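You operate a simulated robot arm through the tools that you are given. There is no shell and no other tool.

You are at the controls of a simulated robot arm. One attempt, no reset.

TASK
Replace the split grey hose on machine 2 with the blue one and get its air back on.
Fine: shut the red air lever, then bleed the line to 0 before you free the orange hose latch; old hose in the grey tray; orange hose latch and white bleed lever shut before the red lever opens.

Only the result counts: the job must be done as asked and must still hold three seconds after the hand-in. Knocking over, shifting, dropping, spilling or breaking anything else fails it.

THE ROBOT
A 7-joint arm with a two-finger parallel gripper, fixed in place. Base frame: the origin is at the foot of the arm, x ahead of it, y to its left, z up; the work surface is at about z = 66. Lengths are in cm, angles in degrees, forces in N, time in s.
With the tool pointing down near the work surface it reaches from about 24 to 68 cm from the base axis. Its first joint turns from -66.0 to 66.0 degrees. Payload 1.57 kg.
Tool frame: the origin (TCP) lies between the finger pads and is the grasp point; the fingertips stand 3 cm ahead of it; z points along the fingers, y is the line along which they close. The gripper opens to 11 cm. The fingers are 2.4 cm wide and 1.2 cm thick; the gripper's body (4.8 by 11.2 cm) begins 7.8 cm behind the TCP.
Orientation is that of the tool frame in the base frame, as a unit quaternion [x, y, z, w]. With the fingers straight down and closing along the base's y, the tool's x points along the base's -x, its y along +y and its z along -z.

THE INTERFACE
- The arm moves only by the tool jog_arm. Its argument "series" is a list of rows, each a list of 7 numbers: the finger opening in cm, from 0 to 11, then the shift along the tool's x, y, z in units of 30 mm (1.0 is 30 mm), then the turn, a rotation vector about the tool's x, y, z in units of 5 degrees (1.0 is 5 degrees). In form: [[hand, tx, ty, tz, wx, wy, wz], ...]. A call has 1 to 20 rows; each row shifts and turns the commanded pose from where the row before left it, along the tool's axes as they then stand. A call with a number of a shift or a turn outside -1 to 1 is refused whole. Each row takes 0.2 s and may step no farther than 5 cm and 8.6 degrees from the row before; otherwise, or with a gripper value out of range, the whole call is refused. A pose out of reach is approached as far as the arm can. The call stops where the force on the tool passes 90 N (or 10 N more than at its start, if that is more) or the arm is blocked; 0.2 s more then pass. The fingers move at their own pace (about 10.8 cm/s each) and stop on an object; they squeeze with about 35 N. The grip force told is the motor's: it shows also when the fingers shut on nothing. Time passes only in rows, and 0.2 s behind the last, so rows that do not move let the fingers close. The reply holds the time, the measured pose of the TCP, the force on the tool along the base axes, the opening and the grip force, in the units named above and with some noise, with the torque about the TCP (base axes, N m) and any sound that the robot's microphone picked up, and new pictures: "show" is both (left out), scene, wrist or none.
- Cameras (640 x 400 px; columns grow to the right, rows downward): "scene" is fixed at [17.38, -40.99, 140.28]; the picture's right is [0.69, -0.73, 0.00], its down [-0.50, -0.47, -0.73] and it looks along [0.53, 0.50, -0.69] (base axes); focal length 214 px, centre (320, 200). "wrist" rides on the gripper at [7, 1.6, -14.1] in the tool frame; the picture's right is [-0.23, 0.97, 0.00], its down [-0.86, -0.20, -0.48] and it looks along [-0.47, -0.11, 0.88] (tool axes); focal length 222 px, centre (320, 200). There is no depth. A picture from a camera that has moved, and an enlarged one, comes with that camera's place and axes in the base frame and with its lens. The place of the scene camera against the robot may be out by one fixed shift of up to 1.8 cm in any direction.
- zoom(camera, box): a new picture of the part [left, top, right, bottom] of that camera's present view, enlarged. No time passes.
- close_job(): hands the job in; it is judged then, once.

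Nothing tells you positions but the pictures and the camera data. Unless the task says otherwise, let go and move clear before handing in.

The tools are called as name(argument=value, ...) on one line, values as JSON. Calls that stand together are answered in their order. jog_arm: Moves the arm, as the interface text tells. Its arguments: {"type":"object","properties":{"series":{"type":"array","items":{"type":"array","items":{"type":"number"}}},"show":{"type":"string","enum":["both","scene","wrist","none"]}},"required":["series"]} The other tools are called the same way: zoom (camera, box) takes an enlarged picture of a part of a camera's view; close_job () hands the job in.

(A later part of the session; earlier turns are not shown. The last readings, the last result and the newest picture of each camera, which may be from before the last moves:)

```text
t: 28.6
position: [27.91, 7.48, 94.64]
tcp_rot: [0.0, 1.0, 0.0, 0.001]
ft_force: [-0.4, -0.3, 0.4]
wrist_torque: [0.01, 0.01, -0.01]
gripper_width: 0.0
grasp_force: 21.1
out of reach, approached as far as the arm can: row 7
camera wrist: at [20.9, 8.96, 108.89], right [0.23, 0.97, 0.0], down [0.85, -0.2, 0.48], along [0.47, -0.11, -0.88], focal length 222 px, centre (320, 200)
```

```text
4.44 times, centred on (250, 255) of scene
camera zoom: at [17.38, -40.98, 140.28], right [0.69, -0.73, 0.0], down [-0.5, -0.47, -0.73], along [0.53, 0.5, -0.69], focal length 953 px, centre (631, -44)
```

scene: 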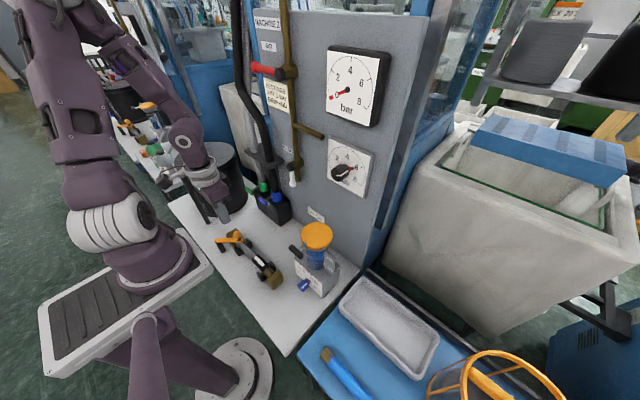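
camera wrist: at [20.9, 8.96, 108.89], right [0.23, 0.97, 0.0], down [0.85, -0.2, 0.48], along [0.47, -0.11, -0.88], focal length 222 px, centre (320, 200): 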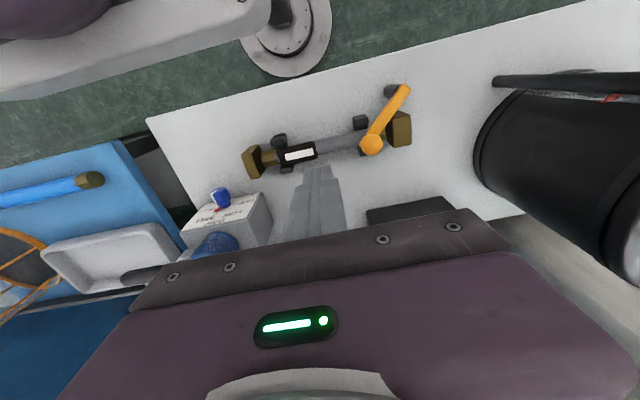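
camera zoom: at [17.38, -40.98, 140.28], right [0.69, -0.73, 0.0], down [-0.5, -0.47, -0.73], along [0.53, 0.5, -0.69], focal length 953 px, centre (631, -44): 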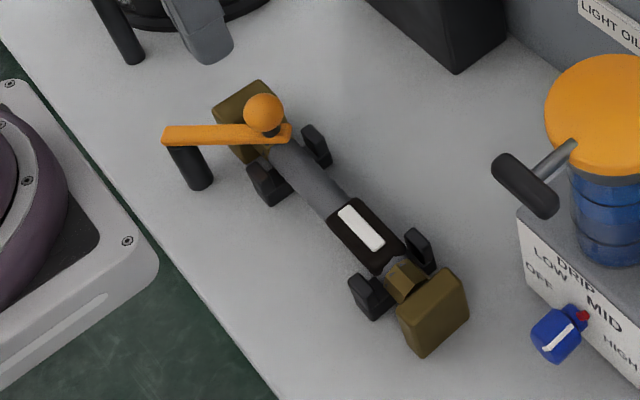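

The orange arm is pivoted on a black post near (25, 20) and reaches over the hose to a ball knob near (31, 14.6, 75). I'll move lower for a closer look at the latch and the old hose.

jog_arm(series=[[0, -0.3, 0.3, 0.9, 0, 0, 0], [0, -0.3, 0.3, 0.9, 0, 0, 0], [0, -0.3, 0.3, 0.9, 0, 0, 0], [0, 0, 0, 0, 0, 0, 0]])

zoom(camera="wrist", box=[150, 0, 550, 250])

zoom(camera="scene", box=[200, 210, 300, 300])

```text
t: 29.6
position: [31.0, 10.2, 86.5]
tcp_rot: [-0.001, 1.0, 0.0, 0.001]
ft_force: [0.6, 0.3, -0.2]
wrist_torque: [0.0, -0.03, -0.05]
gripper_width: 0.0
grasp_force: 21.6
camera wrist: at [23.84, 11.69, 100.71], right [0.23, 0.97, 0.0], down [0.85, -0.2, 0.48], along [0.47, -0.11, -0.88], focal length 222 px, centre (320, 200)
```

scene: 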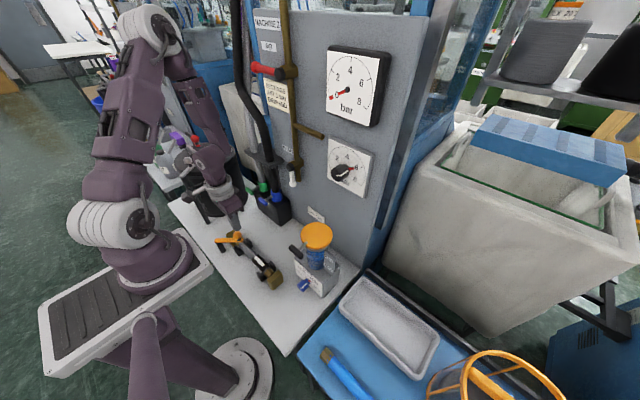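
wrist: 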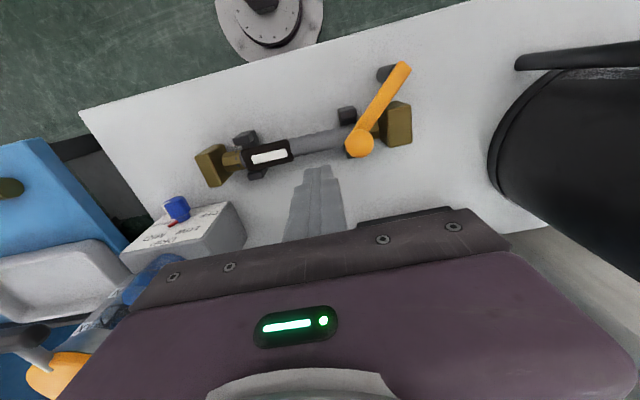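

```text
1.60 times, centred on (350, 125) of wrist
camera zoom: at [23.84, 11.69, 100.71], right [0.23, 0.97, 0.0], down [0.85, -0.2, 0.48], along [0.47, -0.11, -0.88], focal length 355 px, centre (272, 320)
```

zoom: 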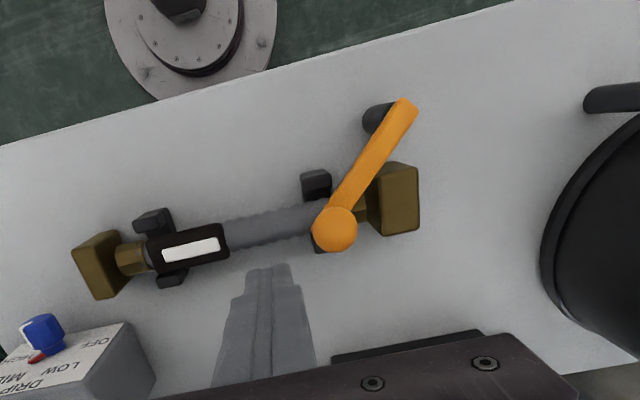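

```text
4.44 times, centred on (250, 255) of scene
camera zoom: at [17.38, -40.99, 140.28], right [0.69, -0.73, 0.0], down [-0.5, -0.47, -0.73], along [0.53, 0.5, -0.69], focal length 953 px, centre (631, -44)
```

zoom: 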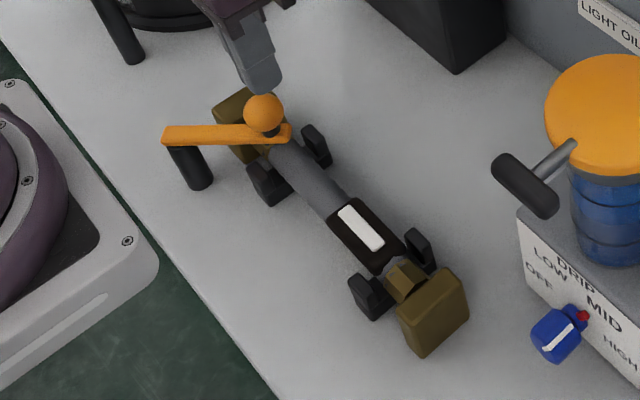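

The latch arm turns on a vertical post and its knob sits over the hose, so it should swing away toward the robot (−x). I'll lower the closed fingers on the +x side of the knob and push it lightly toward −x.

jog_arm(series=[[0, -0.717, 0.733, 0.75, 0, 0, 0], [0, -0.717, 0.733, 0.75, 0, 0, 0], [0, 0, 0, 0.833, 0, 0, 0], [0, 0, 0, 0.833, 0, 0, 0], [0, 0, 0, 0, 0, 0, 0]])

zoom(camera="scene", box=[200, 210, 300, 300])

```text
t: 30.8
position: [35.25, 14.34, 77.12]
tcp_rot: [0.0, 1.0, 0.0, 0.001]
ft_force: [0.2, 0.2, 0.4]
wrist_torque: [-0.01, 0.03, -0.04]
gripper_width: 0.02
grasp_force: 21.6
camera wrist: at [28.11, 15.83, 91.32], right [0.23, 0.97, 0.0], down [0.85, -0.2, 0.48], along [0.47, -0.11, -0.88], focal length 222 px, centre (320, 200)
```

scene: 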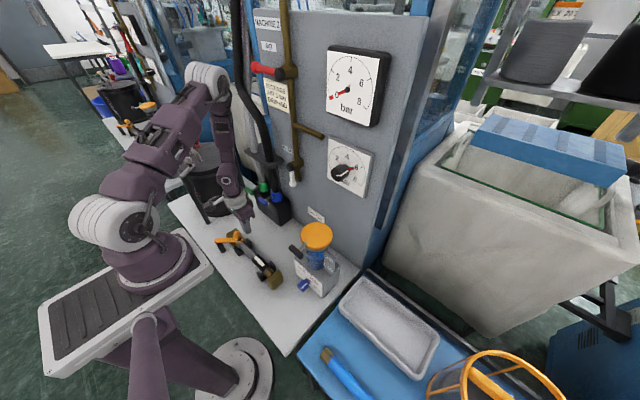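
wrist: 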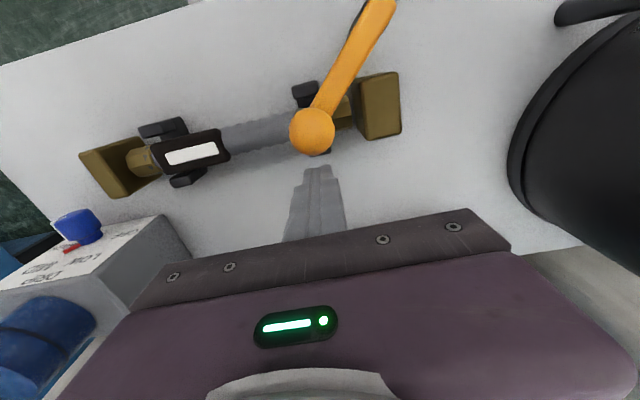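

```text
4.44 times, centred on (250, 255) of scene
camera zoom: at [17.38, -40.99, 140.28], right [0.69, -0.73, 0.0], down [-0.5, -0.47, -0.73], along [0.53, 0.5, -0.69], focal length 953 px, centre (631, -44)
```

zoom: 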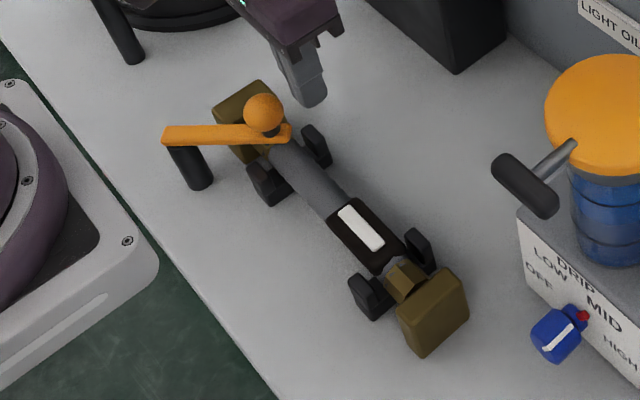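

jog_arm(series=[[0, 0.2, 0, 0, 0, 0, 0], [0, 0.2, 0, 0, 0, 0, 0], [0, 0.15, 0, 0, 0, 0, 0], [0, 0.15, 0, 0, 0, 0, 0], [0, 0, 0, 0, 0, 0, 0]])

zoom(camera="scene", box=[200, 210, 300, 300])

```text
t: 32.0
position: [32.9, 14.51, 76.98]
tcp_rot: [0.0, 1.0, 0.0, 0.0]
ft_force: [0.4, 0.5, 0.6]
wrist_torque: [0.01, -0.01, -0.01]
gripper_width: 0.02
grasp_force: 20.8
camera wrist: at [25.89, 15.95, 91.31], right [0.23, 0.97, 0.0], down [0.86, -0.2, 0.48], along [0.47, -0.11, -0.88], focal length 222 px, centre (320, 200)
```

scene: 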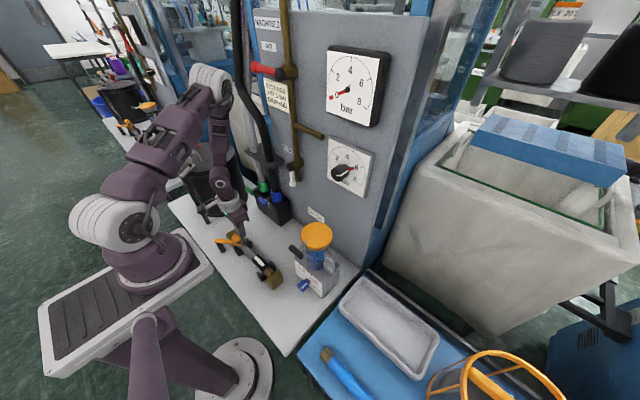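
wrist: 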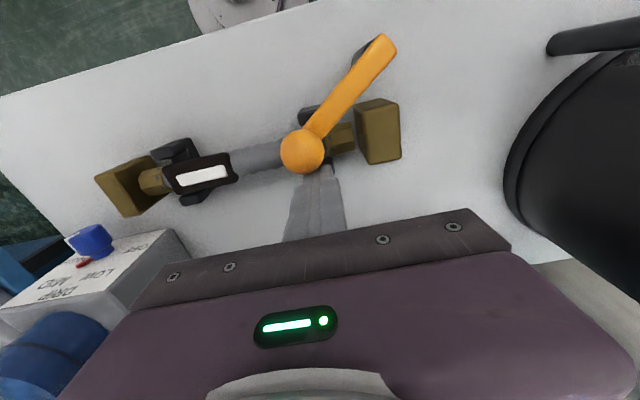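

```text
4.44 times, centred on (250, 255) of scene
camera zoom: at [17.38, -40.99, 140.28], right [0.69, -0.73, 0.0], down [-0.5, -0.47, -0.73], along [0.53, 0.5, -0.69], focal length 953 px, centre (631, -44)
```

zoom: 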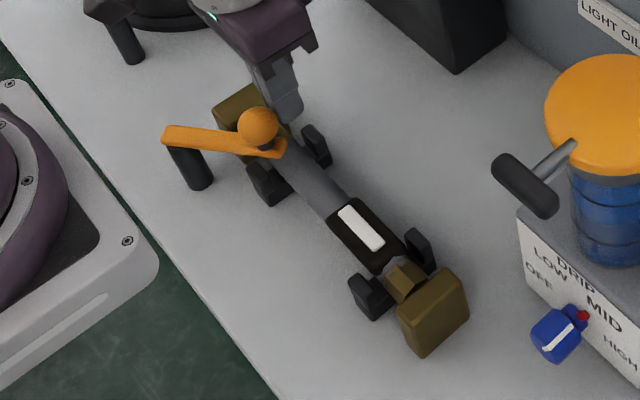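

The latch swings freely. Continuing its arc.

jog_arm(series=[[0, 0.35, -0.28, 0, 0, 0, 0], [0, 0.35, -0.28, 0, 0, 0, 0], [0, 0.333, -0.1, 0, 0, 0, 0], [0, 0.333, -0.1, 0, 0, 0, 0], [0, 0.35, 0, 0, 0, 0, 0], [0, 0, 0, 0, 0, 0, 0]])

zoom(camera="scene", box=[200, 210, 300, 300])

```text
t: 33.4
position: [27.98, 12.24, 76.88]
tcp_rot: [0.0, 1.0, -0.001, 0.0]
ft_force: [0.5, -0.5, -0.6]
wrist_torque: [0.01, 0.0, 0.03]
gripper_width: 0.01
grasp_force: 21.1
camera wrist: at [20.81, 13.76, 91.32], right [0.23, 0.97, 0.0], down [0.85, -0.2, 0.48], along [0.47, -0.11, -0.88], focal length 222 px, centre (320, 200)
```

scene: 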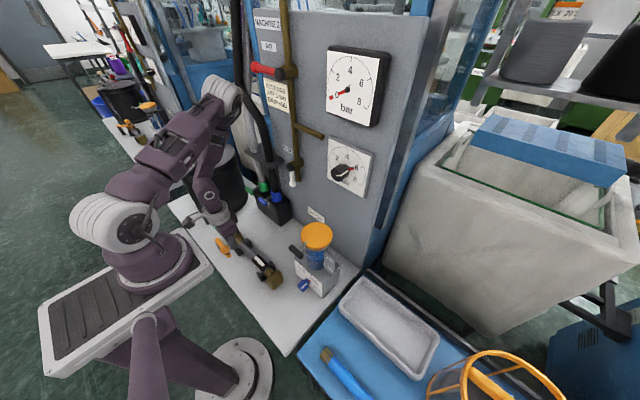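
wrist: 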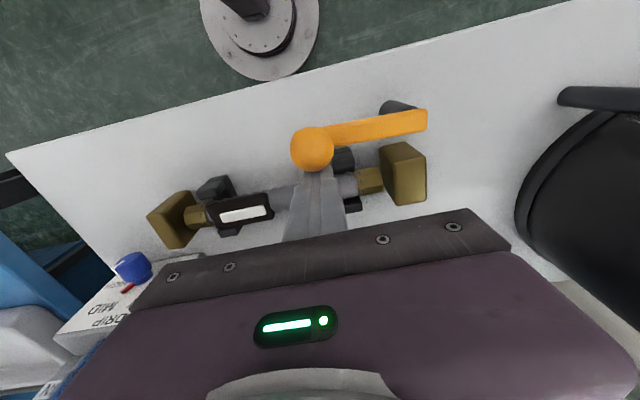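

```text
4.44 times, centred on (250, 255) of scene
camera zoom: at [17.38, -40.99, 140.28], right [0.69, -0.73, 0.0], down [-0.5, -0.47, -0.73], along [0.53, 0.5, -0.69], focal length 953 px, centre (631, -44)
```

zoom: 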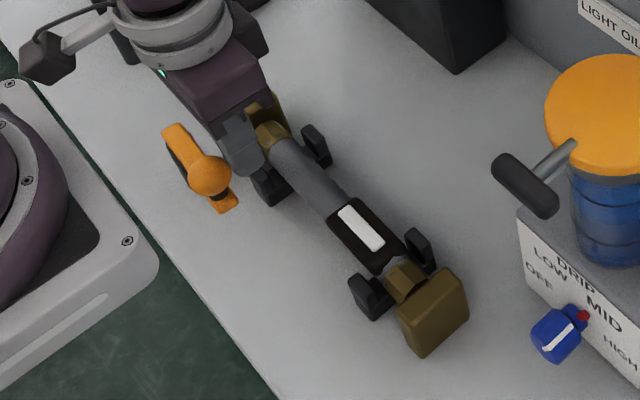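

The latch is off the hose. I'll push it a bit further so it stays well clear.

jog_arm(series=[[0, 0.35, 0.05, 0, 0, 0, 0], [0, 0.35, 0.07, 0, 0, 0, 0], [0, 0.35, 0.1, 0, 0, 0, 0], [0, 0, 0, 0, 0, 0, 0]])

zoom(camera="scene", box=[200, 210, 300, 300])

```text
t: 34.4
position: [24.8, 12.76, 77.06]
tcp_rot: [-0.001, 1.0, 0.0, 0.0]
ft_force: [0.4, -1.2, -0.3]
wrist_torque: [-0.02, -0.03, 0.0]
gripper_width: 0.01
grasp_force: 21.1
camera wrist: at [17.74, 14.28, 91.28], right [0.23, 0.97, 0.0], down [0.85, -0.2, 0.48], along [0.47, -0.11, -0.88], focal length 222 px, centre (320, 200)
```

scene: 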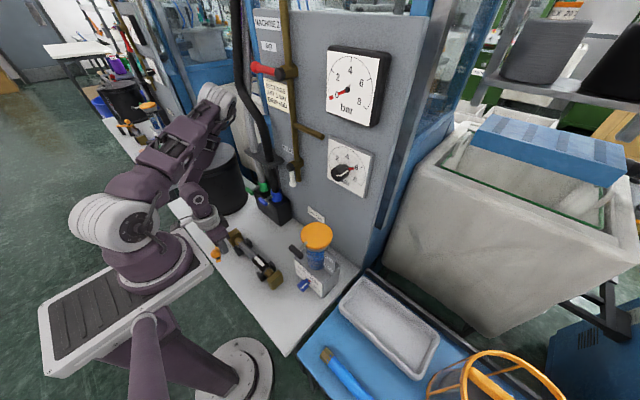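
wrist: 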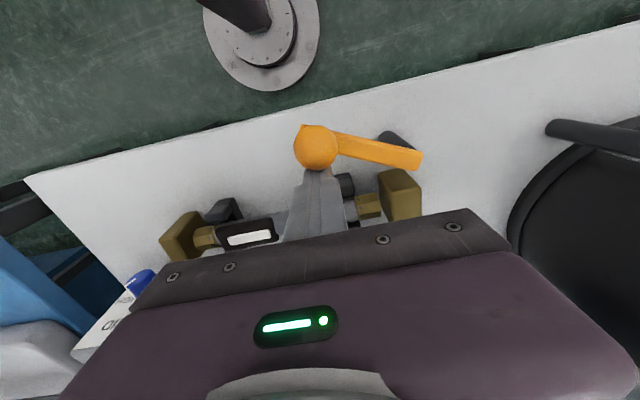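

```text
4.44 times, centred on (250, 255) of scene
camera zoom: at [17.38, -40.99, 140.28], right [0.69, -0.73, 0.0], down [-0.5, -0.47, -0.73], along [0.53, 0.5, -0.69], focal length 953 px, centre (631, -44)
```

zoom: 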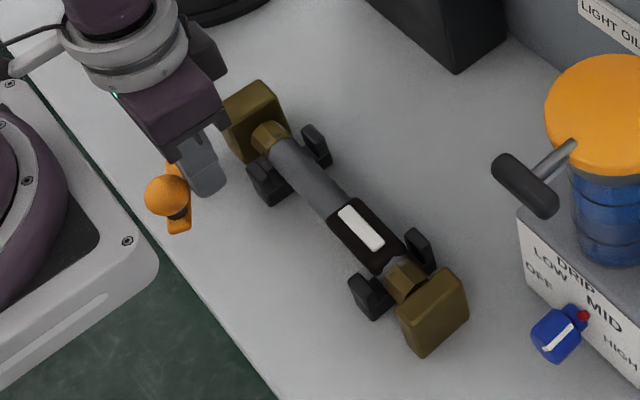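

The latch is fully swung clear. I'll rise, move above the middle of the old hose, and turn the gripper 90° so the fingers close across it.

jog_arm(series=[[0, -0.1, 0, -1, 0, 0, 0], [0, 0, 0, -1, 0, 0, 0], [0, 0, 0, -1, 0, 0, 0], [0, -1, -0.95, 0, 0, 0, 0], [0, -0.95, -0.95, 0, 0, 0, 0], [4, 0, 0, 0, 0, 0, 1], [4, 0, 0, 0, 0, 0, 1], [4, 0, 0, 0, 0, 0, 1], [4, 0, 0, 0, 0, 0, 1], [4, 0, 0, 0, 0, 0, 1], [4, 0, 0, 0, 0, 0, 1], [4, 0, 0, 0, 0, 0, 1], [4, 0, 0, 0, 0, 0, 1], [4, 0, 0, 0, 0, 0, 1]])

```text
t: 37.4
position: [30.87, 7.04, 86.1]
tcp_rot: [0.382, 0.924, 0.0, 0.001]
ft_force: [0.2, 0.7, 0.0]
wrist_torque: [0.0, -0.02, 0.0]
gripper_width: 4.0
grasp_force: 0.0
camera wrist: at [27.02, 13.04, 100.22], right [0.85, 0.53, 0.0], down [0.46, -0.75, 0.48], along [0.25, -0.41, -0.88], focal length 222 px, centre (320, 200)
```

scene: 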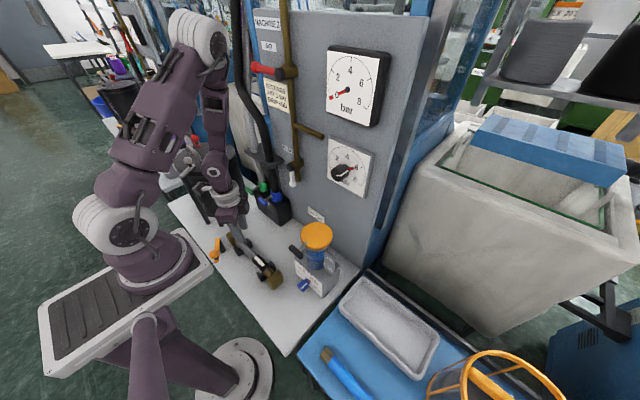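
wrist: 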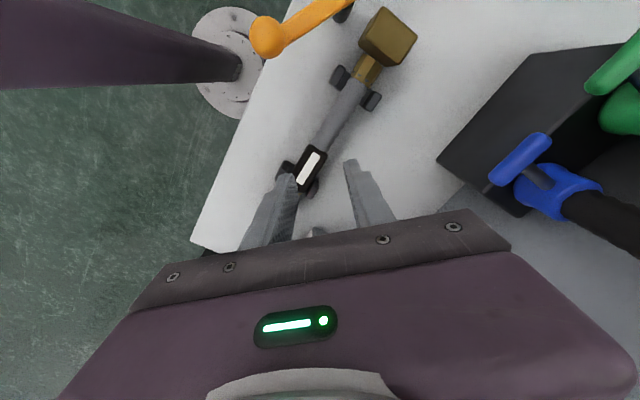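

jog_arm(series=[[5, 0, 0, 0, 0, 0, 1], [5, 0, 0, 0, 0, 0, 1], [5, 0, 0, 0, 0, 0, 1], [5, 0, 0, 0, 0, 0, 1], [5, 0, 0, 0, 0, 0, 1], [5, 0, 0, 0, 0, 0, 1], [5, 0, 0, 0, 0, 0, 1], [5, 0, 0, 0, 0, 0, 1], [5, 0, 0, 0, 0, 0, 1], [5, 0, 0, 0, 0, 0, 0]])

zoom(camera="wrist", box=[200, 0, 440, 150])

zoom(camera="scene", box=[200, 210, 300, 300])

```text
t: 39.6
position: [30.85, 7.02, 86.04]
tcp_rot: [0.707, 0.707, 0.001, 0.0]
ft_force: [0.2, -0.1, 0.5]
wrist_torque: [0.01, 0.03, 0.01]
gripper_width: 5.0
grasp_force: 0.1
camera wrist: at [32.44, 13.93, 100.3], right [0.97, -0.23, 0.0], down [-0.2, -0.86, 0.48], along [-0.11, -0.47, -0.88], focal length 222 px, centre (320, 200)
```

scene: 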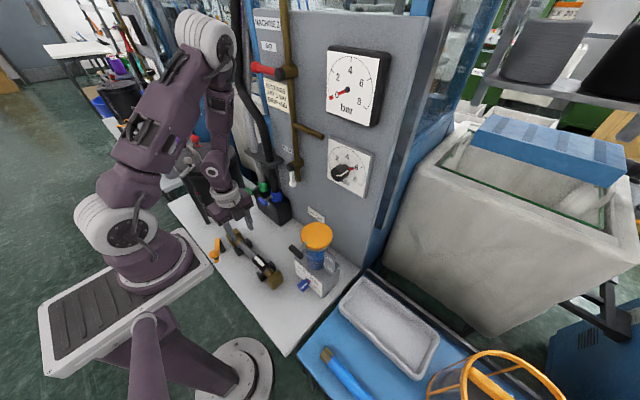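
wrist: 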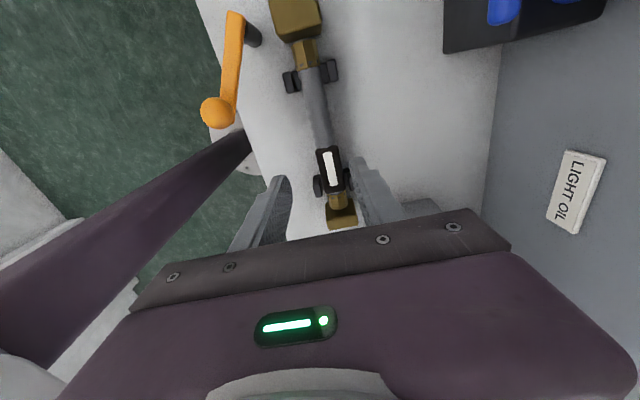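

```text
2.67 times, centred on (320, 75) of wrist
camera zoom: at [32.44, 13.93, 100.3], right [0.97, -0.23, 0.0], down [-0.2, -0.86, 0.48], along [-0.11, -0.47, -0.88], focal length 592 px, centre (320, 533)
```

zoom: 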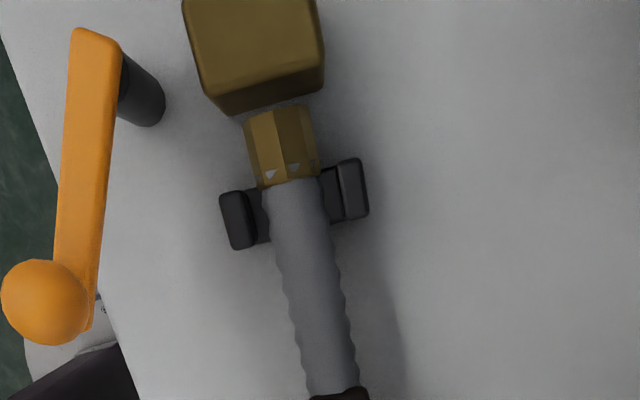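

```text
4.44 times, centred on (250, 255) of scene
camera zoom: at [17.38, -40.99, 140.28], right [0.69, -0.73, 0.0], down [-0.5, -0.47, -0.73], along [0.53, 0.5, -0.69], focal length 953 px, centre (631, -44)
```

zoom: 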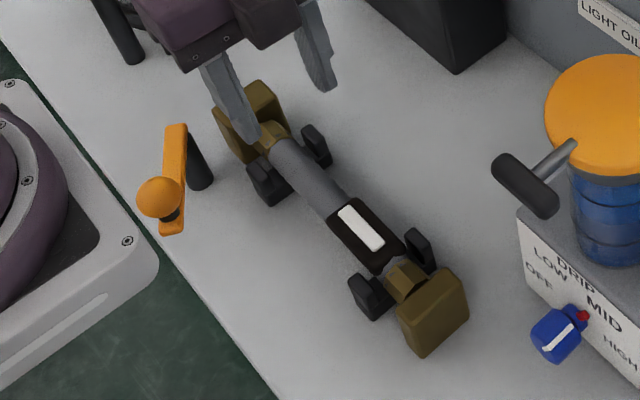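

The gripper is aligned, with the hose axis at x≈31.3 and z≈70. I'll descend around the grey part of the hose at y≈8.3.

jog_arm(series=[[5.5, 0.43, 0.15, 0.8, 0, 0, 0], [5.5, 0, 0, 1, 0, 0, 0], [5.5, 0, 0, 1, 0, 0, 0], [5.5, 0, 0, 1, 0, 0, 0], [5.5, 0, 0, 0.5, 0, 0, 0], [5.5, 0, 0, 0, 0, 0, 0]])

zoom(camera="scene", box=[200, 210, 300, 300])

```text
t: 41.0
position: [31.27, 8.35, 72.97]
tcp_rot: [0.707, 0.707, 0.0, 0.001]
ft_force: [-0.6, 0.2, 0.0]
wrist_torque: [0.01, 0.01, 0.01]
gripper_width: 5.51
grasp_force: 0.1
camera wrist: at [32.79, 15.2, 87.27], right [0.97, -0.23, 0.0], down [-0.2, -0.86, 0.48], along [-0.11, -0.47, -0.88], focal length 222 px, centre (320, 200)
```

scene: 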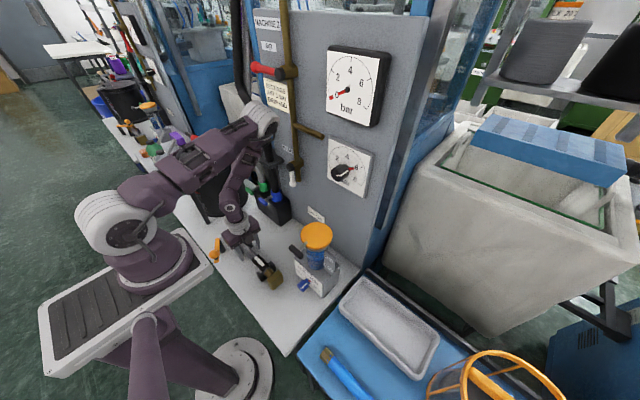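
wrist: 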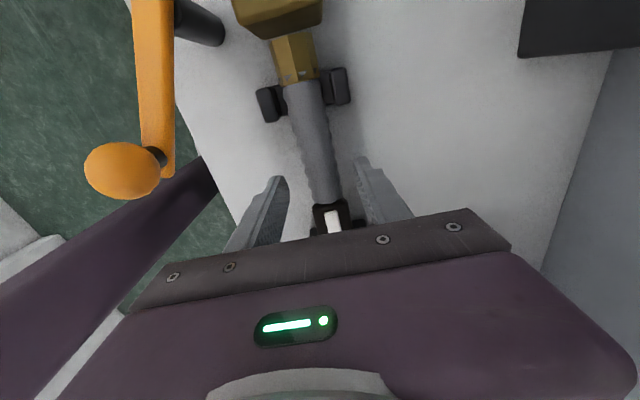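

```text
4.44 times, centred on (250, 255) of scene
camera zoom: at [17.38, -40.99, 140.28], right [0.69, -0.73, 0.0], down [-0.5, -0.47, -0.73], along [0.53, 0.5, -0.69], focal length 953 px, centre (631, -44)
```

zoom: 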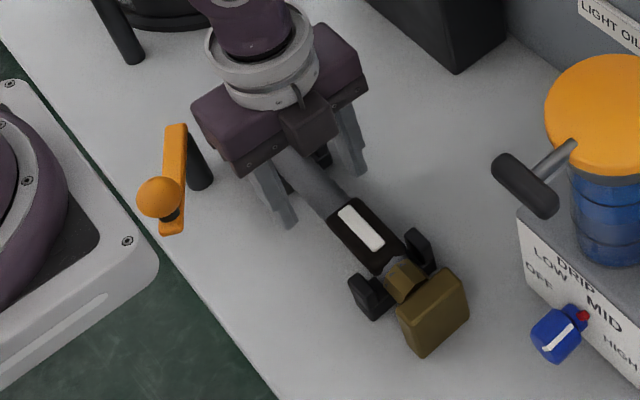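

jog_arm(series=[[5.5, 0, 0.06, 0.45, 0, 0, 0], [5.5, 0, 0, 0.45, 0, 0, 0], [3.5, 0, 0, 0, 0, 0, 0], [2, 0, 0, 0, 0, 0, 0], [2, 0, 0, 0, 0, 0, 0], [0, 0, 0, 0, 0, 0, 0], [0, 0, 0, 0, 0, 0, 0], [0, 0, 0, 0, 0, 0, 0]])

zoom(camera="scene", box=[200, 210, 300, 300])

```text
t: 42.8
position: [31.52, 8.47, 70.49]
tcp_rot: [0.706, 0.708, 0.001, 0.001]
ft_force: [-0.3, 0.6, 0.0]
wrist_torque: [0.02, 0.01, -0.02]
gripper_width: 2.92
grasp_force: 35.2
camera wrist: at [33.06, 15.29, 84.65], right [0.97, -0.23, 0.0], down [-0.2, -0.86, 0.48], along [-0.11, -0.47, -0.88], focal length 222 px, centre (320, 200)
```

scene: 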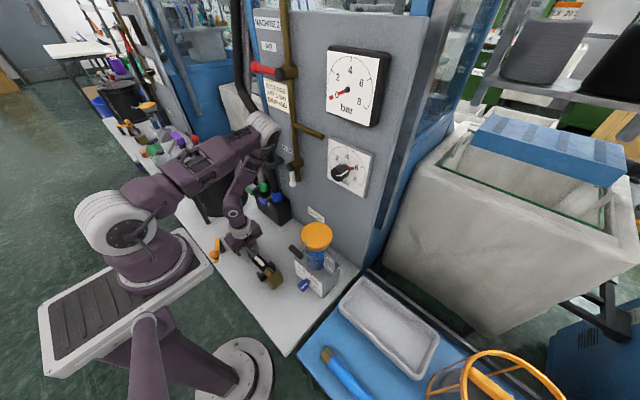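
wrist: 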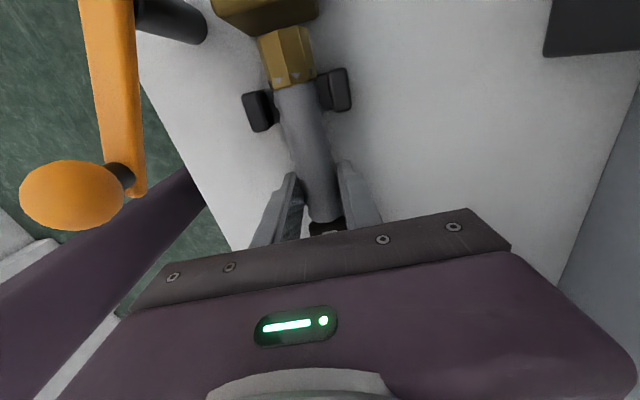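

```text
4.44 times, centred on (250, 255) of scene
camera zoom: at [17.38, -40.99, 140.28], right [0.69, -0.73, 0.0], down [-0.5, -0.47, -0.73], along [0.53, 0.5, -0.69], focal length 953 px, centre (631, -44)
```

zoom: 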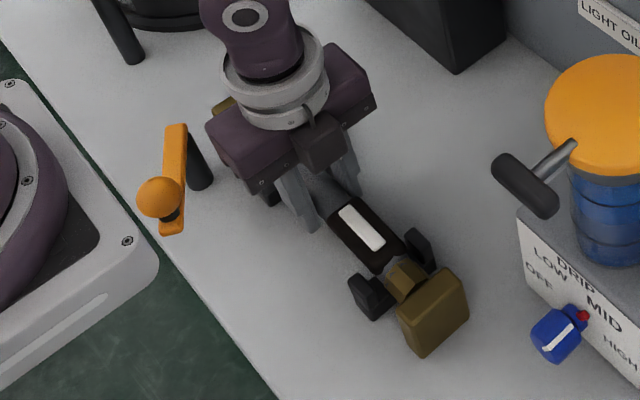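

I have the hose gripped at 2.9 cm. I'll lift it straight up, slowly.

jog_arm(series=[[0, 0, 0, -0.2, 0, 0, 0], [0, 0, 0, -0.2, 0, 0, 0], [0, 0, 0, -0.3, 0, 0, 0], [0, 0, 0, -0.3, 0, 0, 0], [0, 0, 0, 0, 0, 0, 0]])

zoom(camera="scene", box=[200, 210, 300, 300])

```text
t: 44.0
position: [31.57, 8.48, 73.57]
tcp_rot: [0.706, 0.708, 0.001, 0.001]
ft_force: [0.0, -0.1, -0.6]
wrist_torque: [0.03, 0.02, 0.0]
gripper_width: 2.91
grasp_force: 34.8
camera wrist: at [33.08, 15.29, 87.67], right [0.97, -0.23, 0.0], down [-0.2, -0.86, 0.48], along [-0.11, -0.47, -0.88], focal length 222 px, centre (320, 200)
```

scene: 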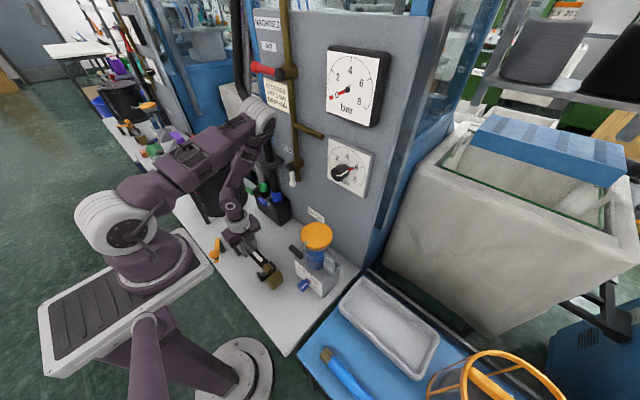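
wrist: 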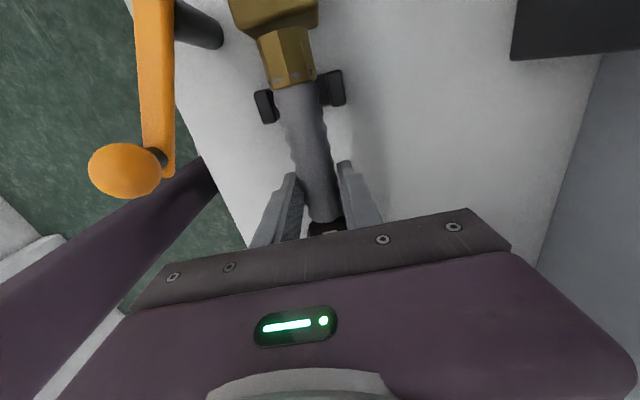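

```text
4.44 times, centred on (250, 255) of scene
camera zoom: at [17.38, -40.99, 140.28], right [0.69, -0.73, 0.0], down [-0.5, -0.47, -0.73], along [0.53, 0.5, -0.69], focal length 953 px, centre (631, -44)
```

zoom: 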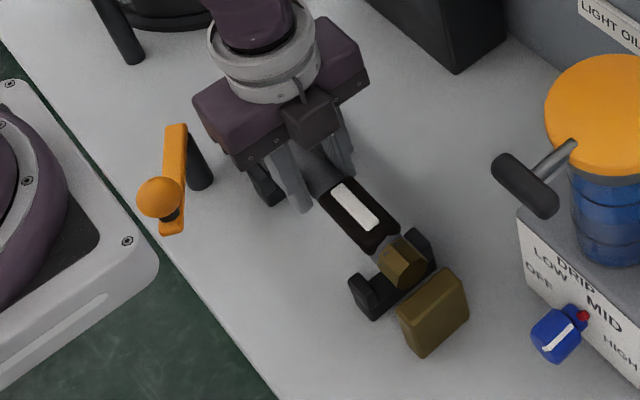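

It lifts freely. I'll raise it well above the oiler, then carry it toward the grey tray along x≈31.

jog_arm(series=[[0, 0, 0, -0.9, 0, 0, 0], [0, 0, 0, -0.9, 0, 0, 0], [0, 0, 0, -0.9, 0, 0, 0], [0, 0, 0, -0.9, 0, 0, 0], [0, 0, 0, -0.9, 0, 0, 0], [0, 0, 0, -0.9, 0, 0, 0], [0, 0, 0, -0.9, 0, 0, 0], [0, -0.5, 0, 0, 0, 0, 0], [0, -0.9, 0, 0, 0, 0, 0], [0, -0.9, 0, 0, 0, 0, 0], [0, -0.9, 0, 0, 0, 0, 0], [0, -0.9, 0, 0, 0, 0, 0], [0, -0.9, 0, 0, 0, 0, 0], [0, 0, 0, 0, 0, 0, 0]])

```text
t: 47.0
position: [31.5, -6.72, 92.52]
tcp_rot: [0.706, 0.708, 0.001, 0.0]
ft_force: [-0.4, -0.2, -1.1]
wrist_torque: [0.01, 0.01, 0.01]
gripper_width: 2.92
grasp_force: 34.5
camera wrist: at [33.05, 0.16, 106.69], right [0.97, -0.23, 0.0], down [-0.2, -0.86, 0.48], along [-0.11, -0.47, -0.88], focal length 222 px, centre (320, 200)
```

scene: 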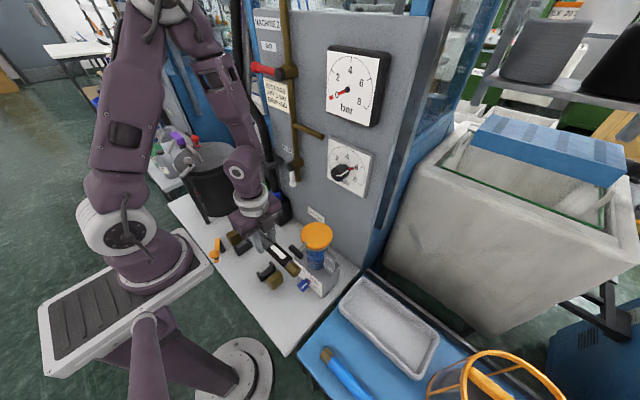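
wrist: 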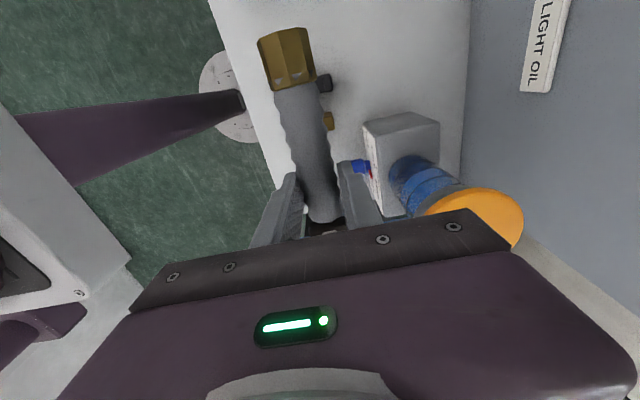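

jog_arm(series=[[0, -0.9, 0, 0, 0, 0, 0], [0, -0.9, 0, 0, 0, 0, 0], [0, -0.9, 0, 0, 0, 0, 0], [0, -0.9, 0, 0, 0, 0, 0], [0, -0.9, 0, 0, 0, 0, 0], [0, -0.9, 0, 0, 0, 0, 0], [0, -0.9, 0, 0, 0, 0, 0], [0, -0.9, 0, 0, 0, 0, 0], [0, -0.9, 0, 0, 0, 0, 0], [0, -0.9, 0, 0, 0, 0, 0], [0, -0.9, 0, 0, 0, 0, 0], [0, -0.9, 0, 0, 0, 0, 0], [0, -0.9, 0, 0, 0, 0, 0], [0, 0, 0, 0, 0, 0, 0]])

```text
t: 50.0
position: [31.62, -41.85, 92.49]
tcp_rot: [0.707, 0.707, 0.001, 0.001]
ft_force: [0.8, 0.5, -0.9]
wrist_torque: [0.0, -0.01, 0.0]
gripper_width: 2.93
grasp_force: 35.2
camera wrist: at [33.04, -34.92, 106.69], right [0.97, -0.23, 0.0], down [-0.2, -0.86, 0.48], along [-0.11, -0.47, -0.88], focal length 222 px, centre (320, 200)
```

scene: 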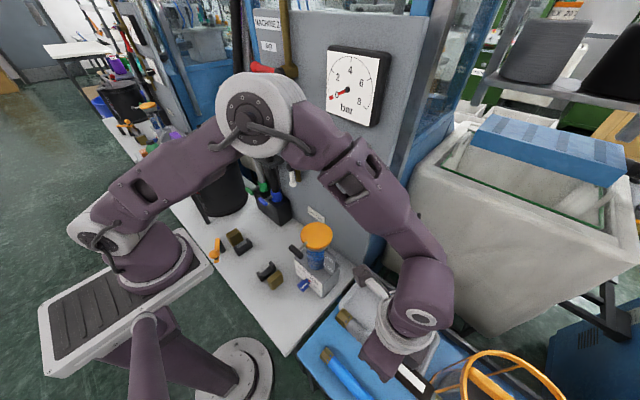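
wrist: 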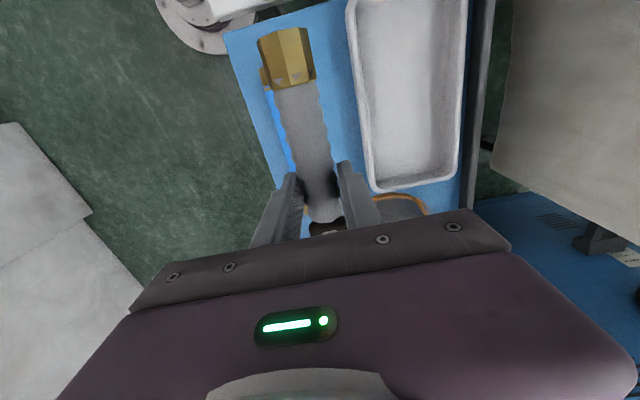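

The tray spans roughly x 38–53, y −29 to −55. I'll move over its centre, with the hose centred lengthwise, and look again before lowering.

jog_arm(series=[[0, 0.07, 0.92, 0, 0, 0, 0], [0, 0.07, 0.92, 0, 0, 0, 0], [0, 0.07, 0.92, 0, 0, 0, 0], [0, 0.07, 0.92, 0, 0, 0, 0], [0, 0.07, 0.92, 0, 0, 0, 0], [0, 0, 0, 0.9, 0, 0, 0], [0, 0, 0, 0.9, 0, 0, 0], [0, 0, 0, 0.9, 0, 0, 0], [0, 0, 0, 0, 0, 0, 0]])

zoom(camera="scene", box=[290, 250, 490, 400])

```text
t: 52.0
position: [45.46, -40.64, 84.14]
tcp_rot: [0.707, 0.708, 0.001, 0.0]
ft_force: [-0.3, 0.0, -1.3]
wrist_torque: [0.05, 0.01, -0.01]
gripper_width: 2.92
grasp_force: 34.7
camera wrist: at [46.89, -33.79, 98.32], right [0.97, -0.23, 0.0], down [-0.2, -0.86, 0.48], along [-0.11, -0.47, -0.88], focal length 222 px, centre (320, 200)
```

scene: 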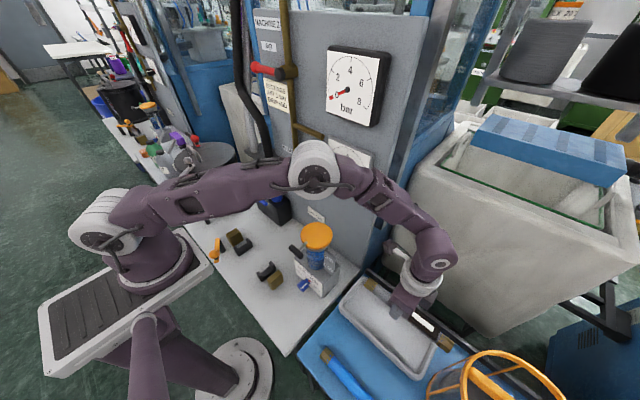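
wrist: 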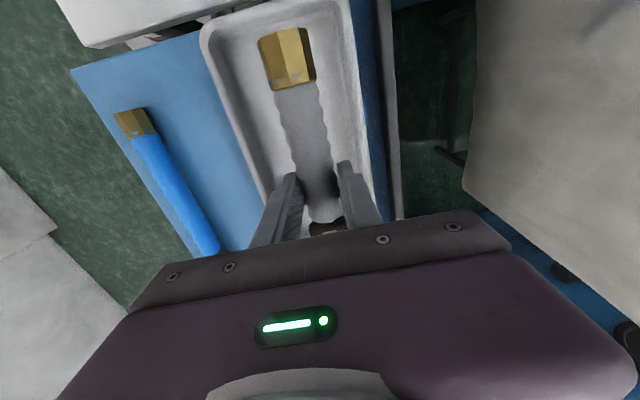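

```text
2.67 times, centred on (390, 325) of scene
camera zoom: at [17.38, -40.99, 140.28], right [0.69, -0.73, 0.0], down [-0.5, -0.47, -0.73], along [0.53, 0.5, -0.69], focal length 572 px, centre (133, -133)
```

zoom: 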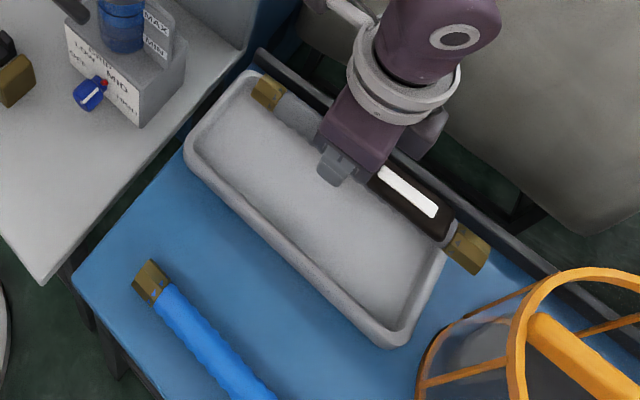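

The tray rim is at z≈74 and its centre is about (44.6, −40.5). I'll shift the hose to be centred in the tray and lower partway.

jog_arm(series=[[0, 0.65, -0.25, 0, 0, 0, 0], [0, 0, 0, 0.7, 0, 0, 0], [0, 0, 0, 0.7, 0, 0, 0], [0, 0, 0, 0.4, 0, 0, 0], [0, 0, 0, 0.4, 0, 0, 0], [0, 0, 0, 0, 0, 0, 0]])

zoom(camera="scene", box=[290, 250, 490, 400])

```text
t: 53.4
position: [44.63, -38.83, 77.73]
tcp_rot: [0.707, 0.708, 0.0, 0.0]
ft_force: [0.8, 0.1, -0.4]
wrist_torque: [0.04, 0.01, -0.01]
gripper_width: 2.92
grasp_force: 35.3
camera wrist: at [46.11, -31.91, 91.81], right [0.97, -0.23, 0.0], down [-0.2, -0.86, 0.48], along [-0.11, -0.47, -0.88], focal length 222 px, centre (320, 200)
```

scene: 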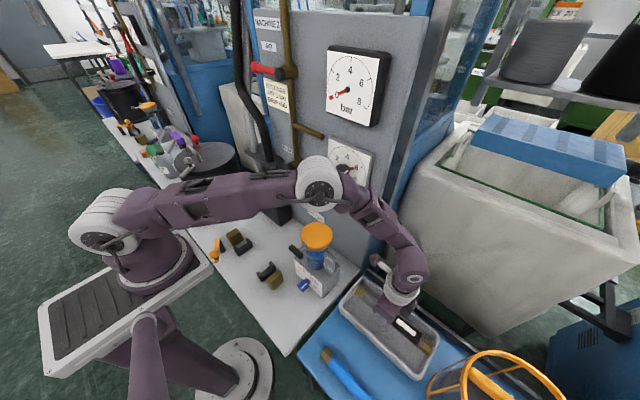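
wrist: 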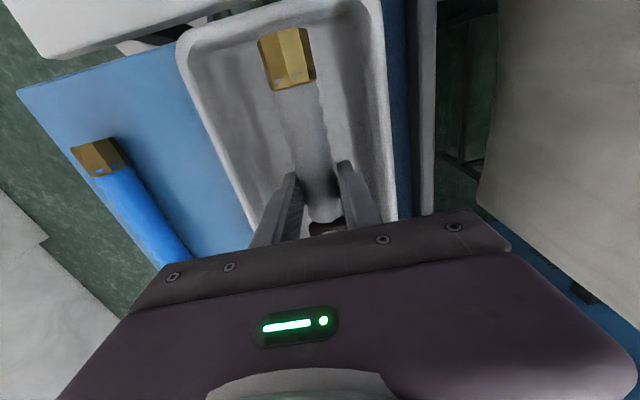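

```text
2.67 times, centred on (390, 325) of scene
camera zoom: at [17.38, -40.99, 140.28], right [0.69, -0.73, 0.0], down [-0.5, -0.47, -0.73], along [0.53, 0.5, -0.69], focal length 572 px, centre (133, -133)
```

zoom: 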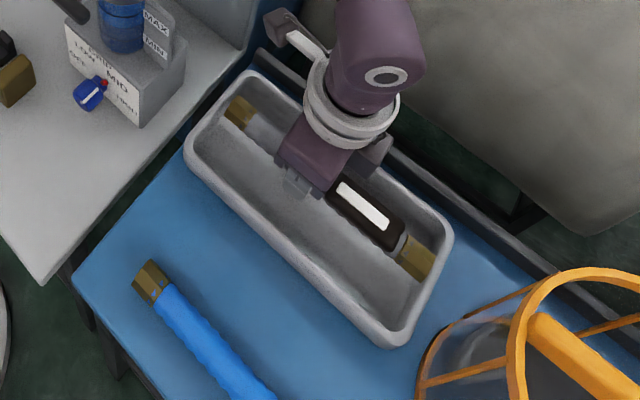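

Well centred. Lowering slowly into the tray.

jog_arm(series=[[0, 0, 0, 0.2, 0, 0, 0], [0, 0, 0, 0.2, 0, 0, 0], [0, 0, 0, 0.2, 0, 0, 0], [0, 0, 0, 0.2, 0, 0, 0], [0, 0, 0, 0.15, 0, 0, 0], [0, 0, 0, 0, 0, 0, 0]])

zoom(camera="scene", box=[290, 250, 490, 400])

```text
t: 54.7
position: [44.73, -38.96, 75.61]
tcp_rot: [0.706, 0.708, 0.0, 0.002]
ft_force: [-0.7, 0.8, 17.7]
wrist_torque: [0.15, 0.26, 0.0]
gripper_width: 2.94
grasp_force: 34.5
stopped in row 6: the force on the tool passed its limit at 99 N (the readings are from after the stop); the commanded pose is now the measured one
camera wrist: at [46.23, -32.01, 89.78], right [0.97, -0.23, 0.0], down [-0.2, -0.85, 0.48], along [-0.11, -0.47, -0.88], focal length 222 px, centre (320, 200)
```

scene: 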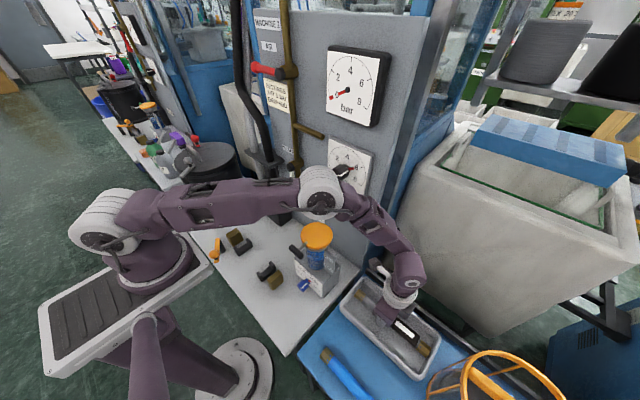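
wrist: 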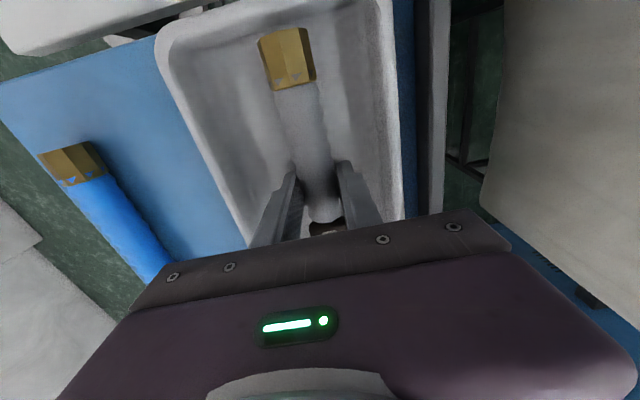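

```text
2.67 times, centred on (390, 325) of scene
camera zoom: at [17.36, -40.97, 140.29], right [0.69, -0.73, 0.0], down [-0.5, -0.47, -0.73], along [0.53, 0.5, -0.69], focal length 572 px, centre (133, -133)
```

zoom: 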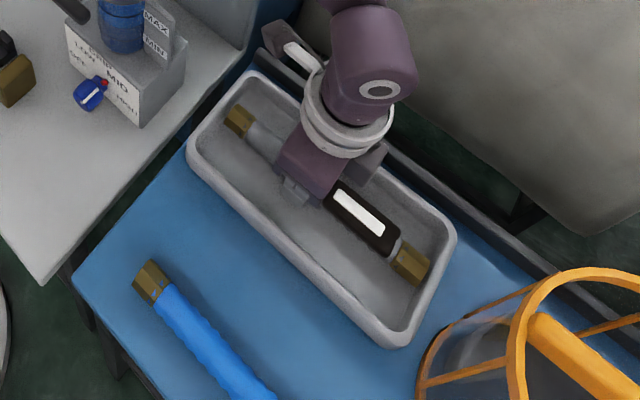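

Fingertips touched the tray floor (TCP z≈75.6). I'll ease up slightly and release.

jog_arm(series=[[0, 0, 0, -0.04, 0, 0, 0], [0, 0, 0, 0, 0, 0, 0], [3.6, 0, 0, 0, 0, 0, 0], [4.6, 0, 0, 0, 0, 0, 0], [5, 0, 0, 0, 0, 0, 0], [5, 0, 0, -0.4, 0, 0, 0], [5, 0, 0, -1, 0, 0, 0], [5, 0, 0, -1, 0, 0, 0], [5, 0, 0, -1, 0, 0, 0], [5, 0, 0, 0, 0, 0, 0]])

zoom(camera="scene", box=[290, 250, 490, 400])

```text
t: 56.9
position: [44.79, -38.94, 85.92]
tcp_rot: [0.706, 0.708, 0.0, 0.0]
ft_force: [-0.6, -1.2, 0.2]
wrist_torque: [-0.02, 0.0, -0.01]
gripper_width: 5.0
grasp_force: 0.1
camera wrist: at [46.25, -32.01, 100.13], right [0.97, -0.23, 0.0], down [-0.2, -0.86, 0.48], along [-0.11, -0.47, -0.88], focal length 222 px, centre (320, 200)
```

scene: 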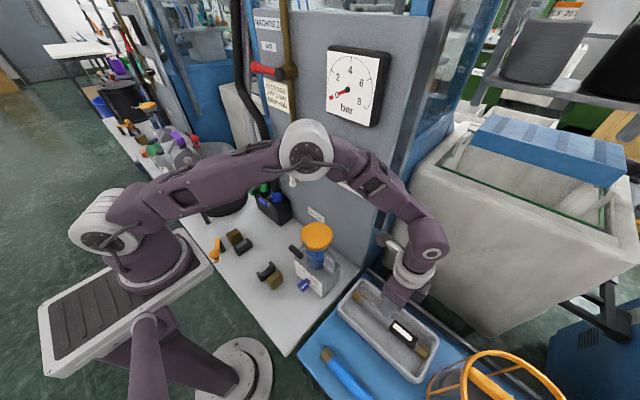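
wrist: 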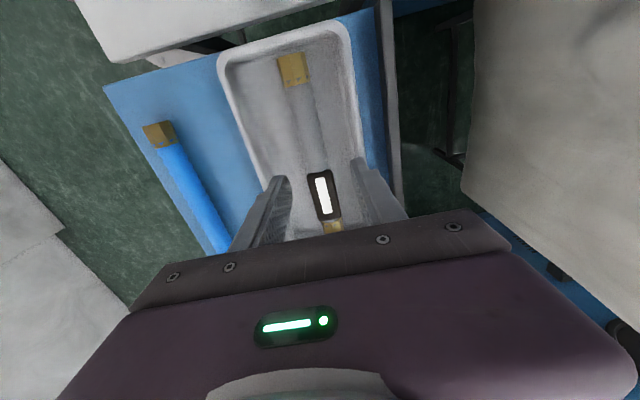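

```text
2.67 times, centred on (390, 325) of scene
camera zoom: at [17.38, -40.99, 140.28], right [0.69, -0.73, 0.0], down [-0.5, -0.47, -0.73], along [0.53, 0.5, -0.69], focal length 572 px, centre (133, -133)
```

zoom: 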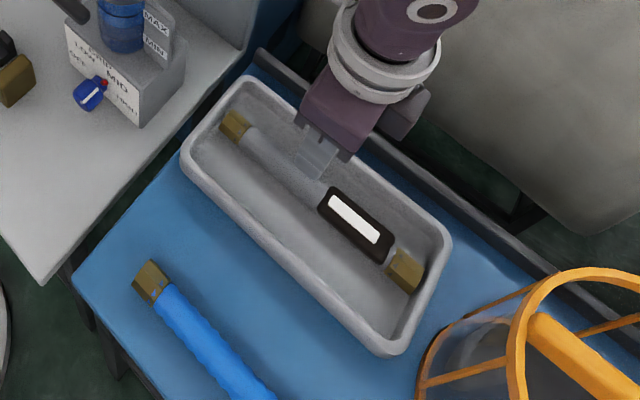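

The hose lies in the tray. I'll check whether the tray moved by comparing with the first picture.

zoom(camera="scene", box=[290, 260, 540, 400])

```text
2.56 times, centred on (415, 330) of scene
camera zoom: at [17.38, -40.99, 140.28], right [0.69, -0.73, 0.0], down [-0.5, -0.47, -0.73], along [0.53, 0.5, -0.69], focal length 549 px, centre (77, -133)
```

zoom: 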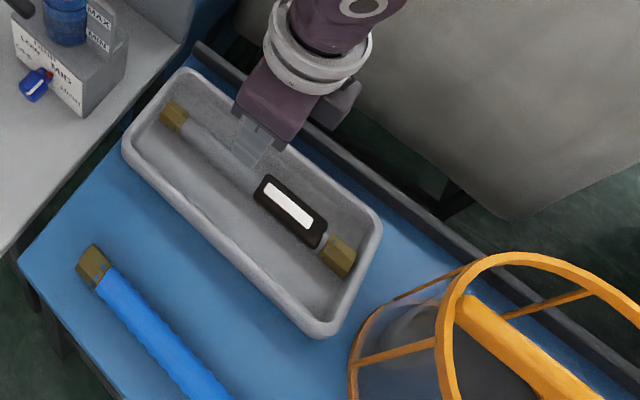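

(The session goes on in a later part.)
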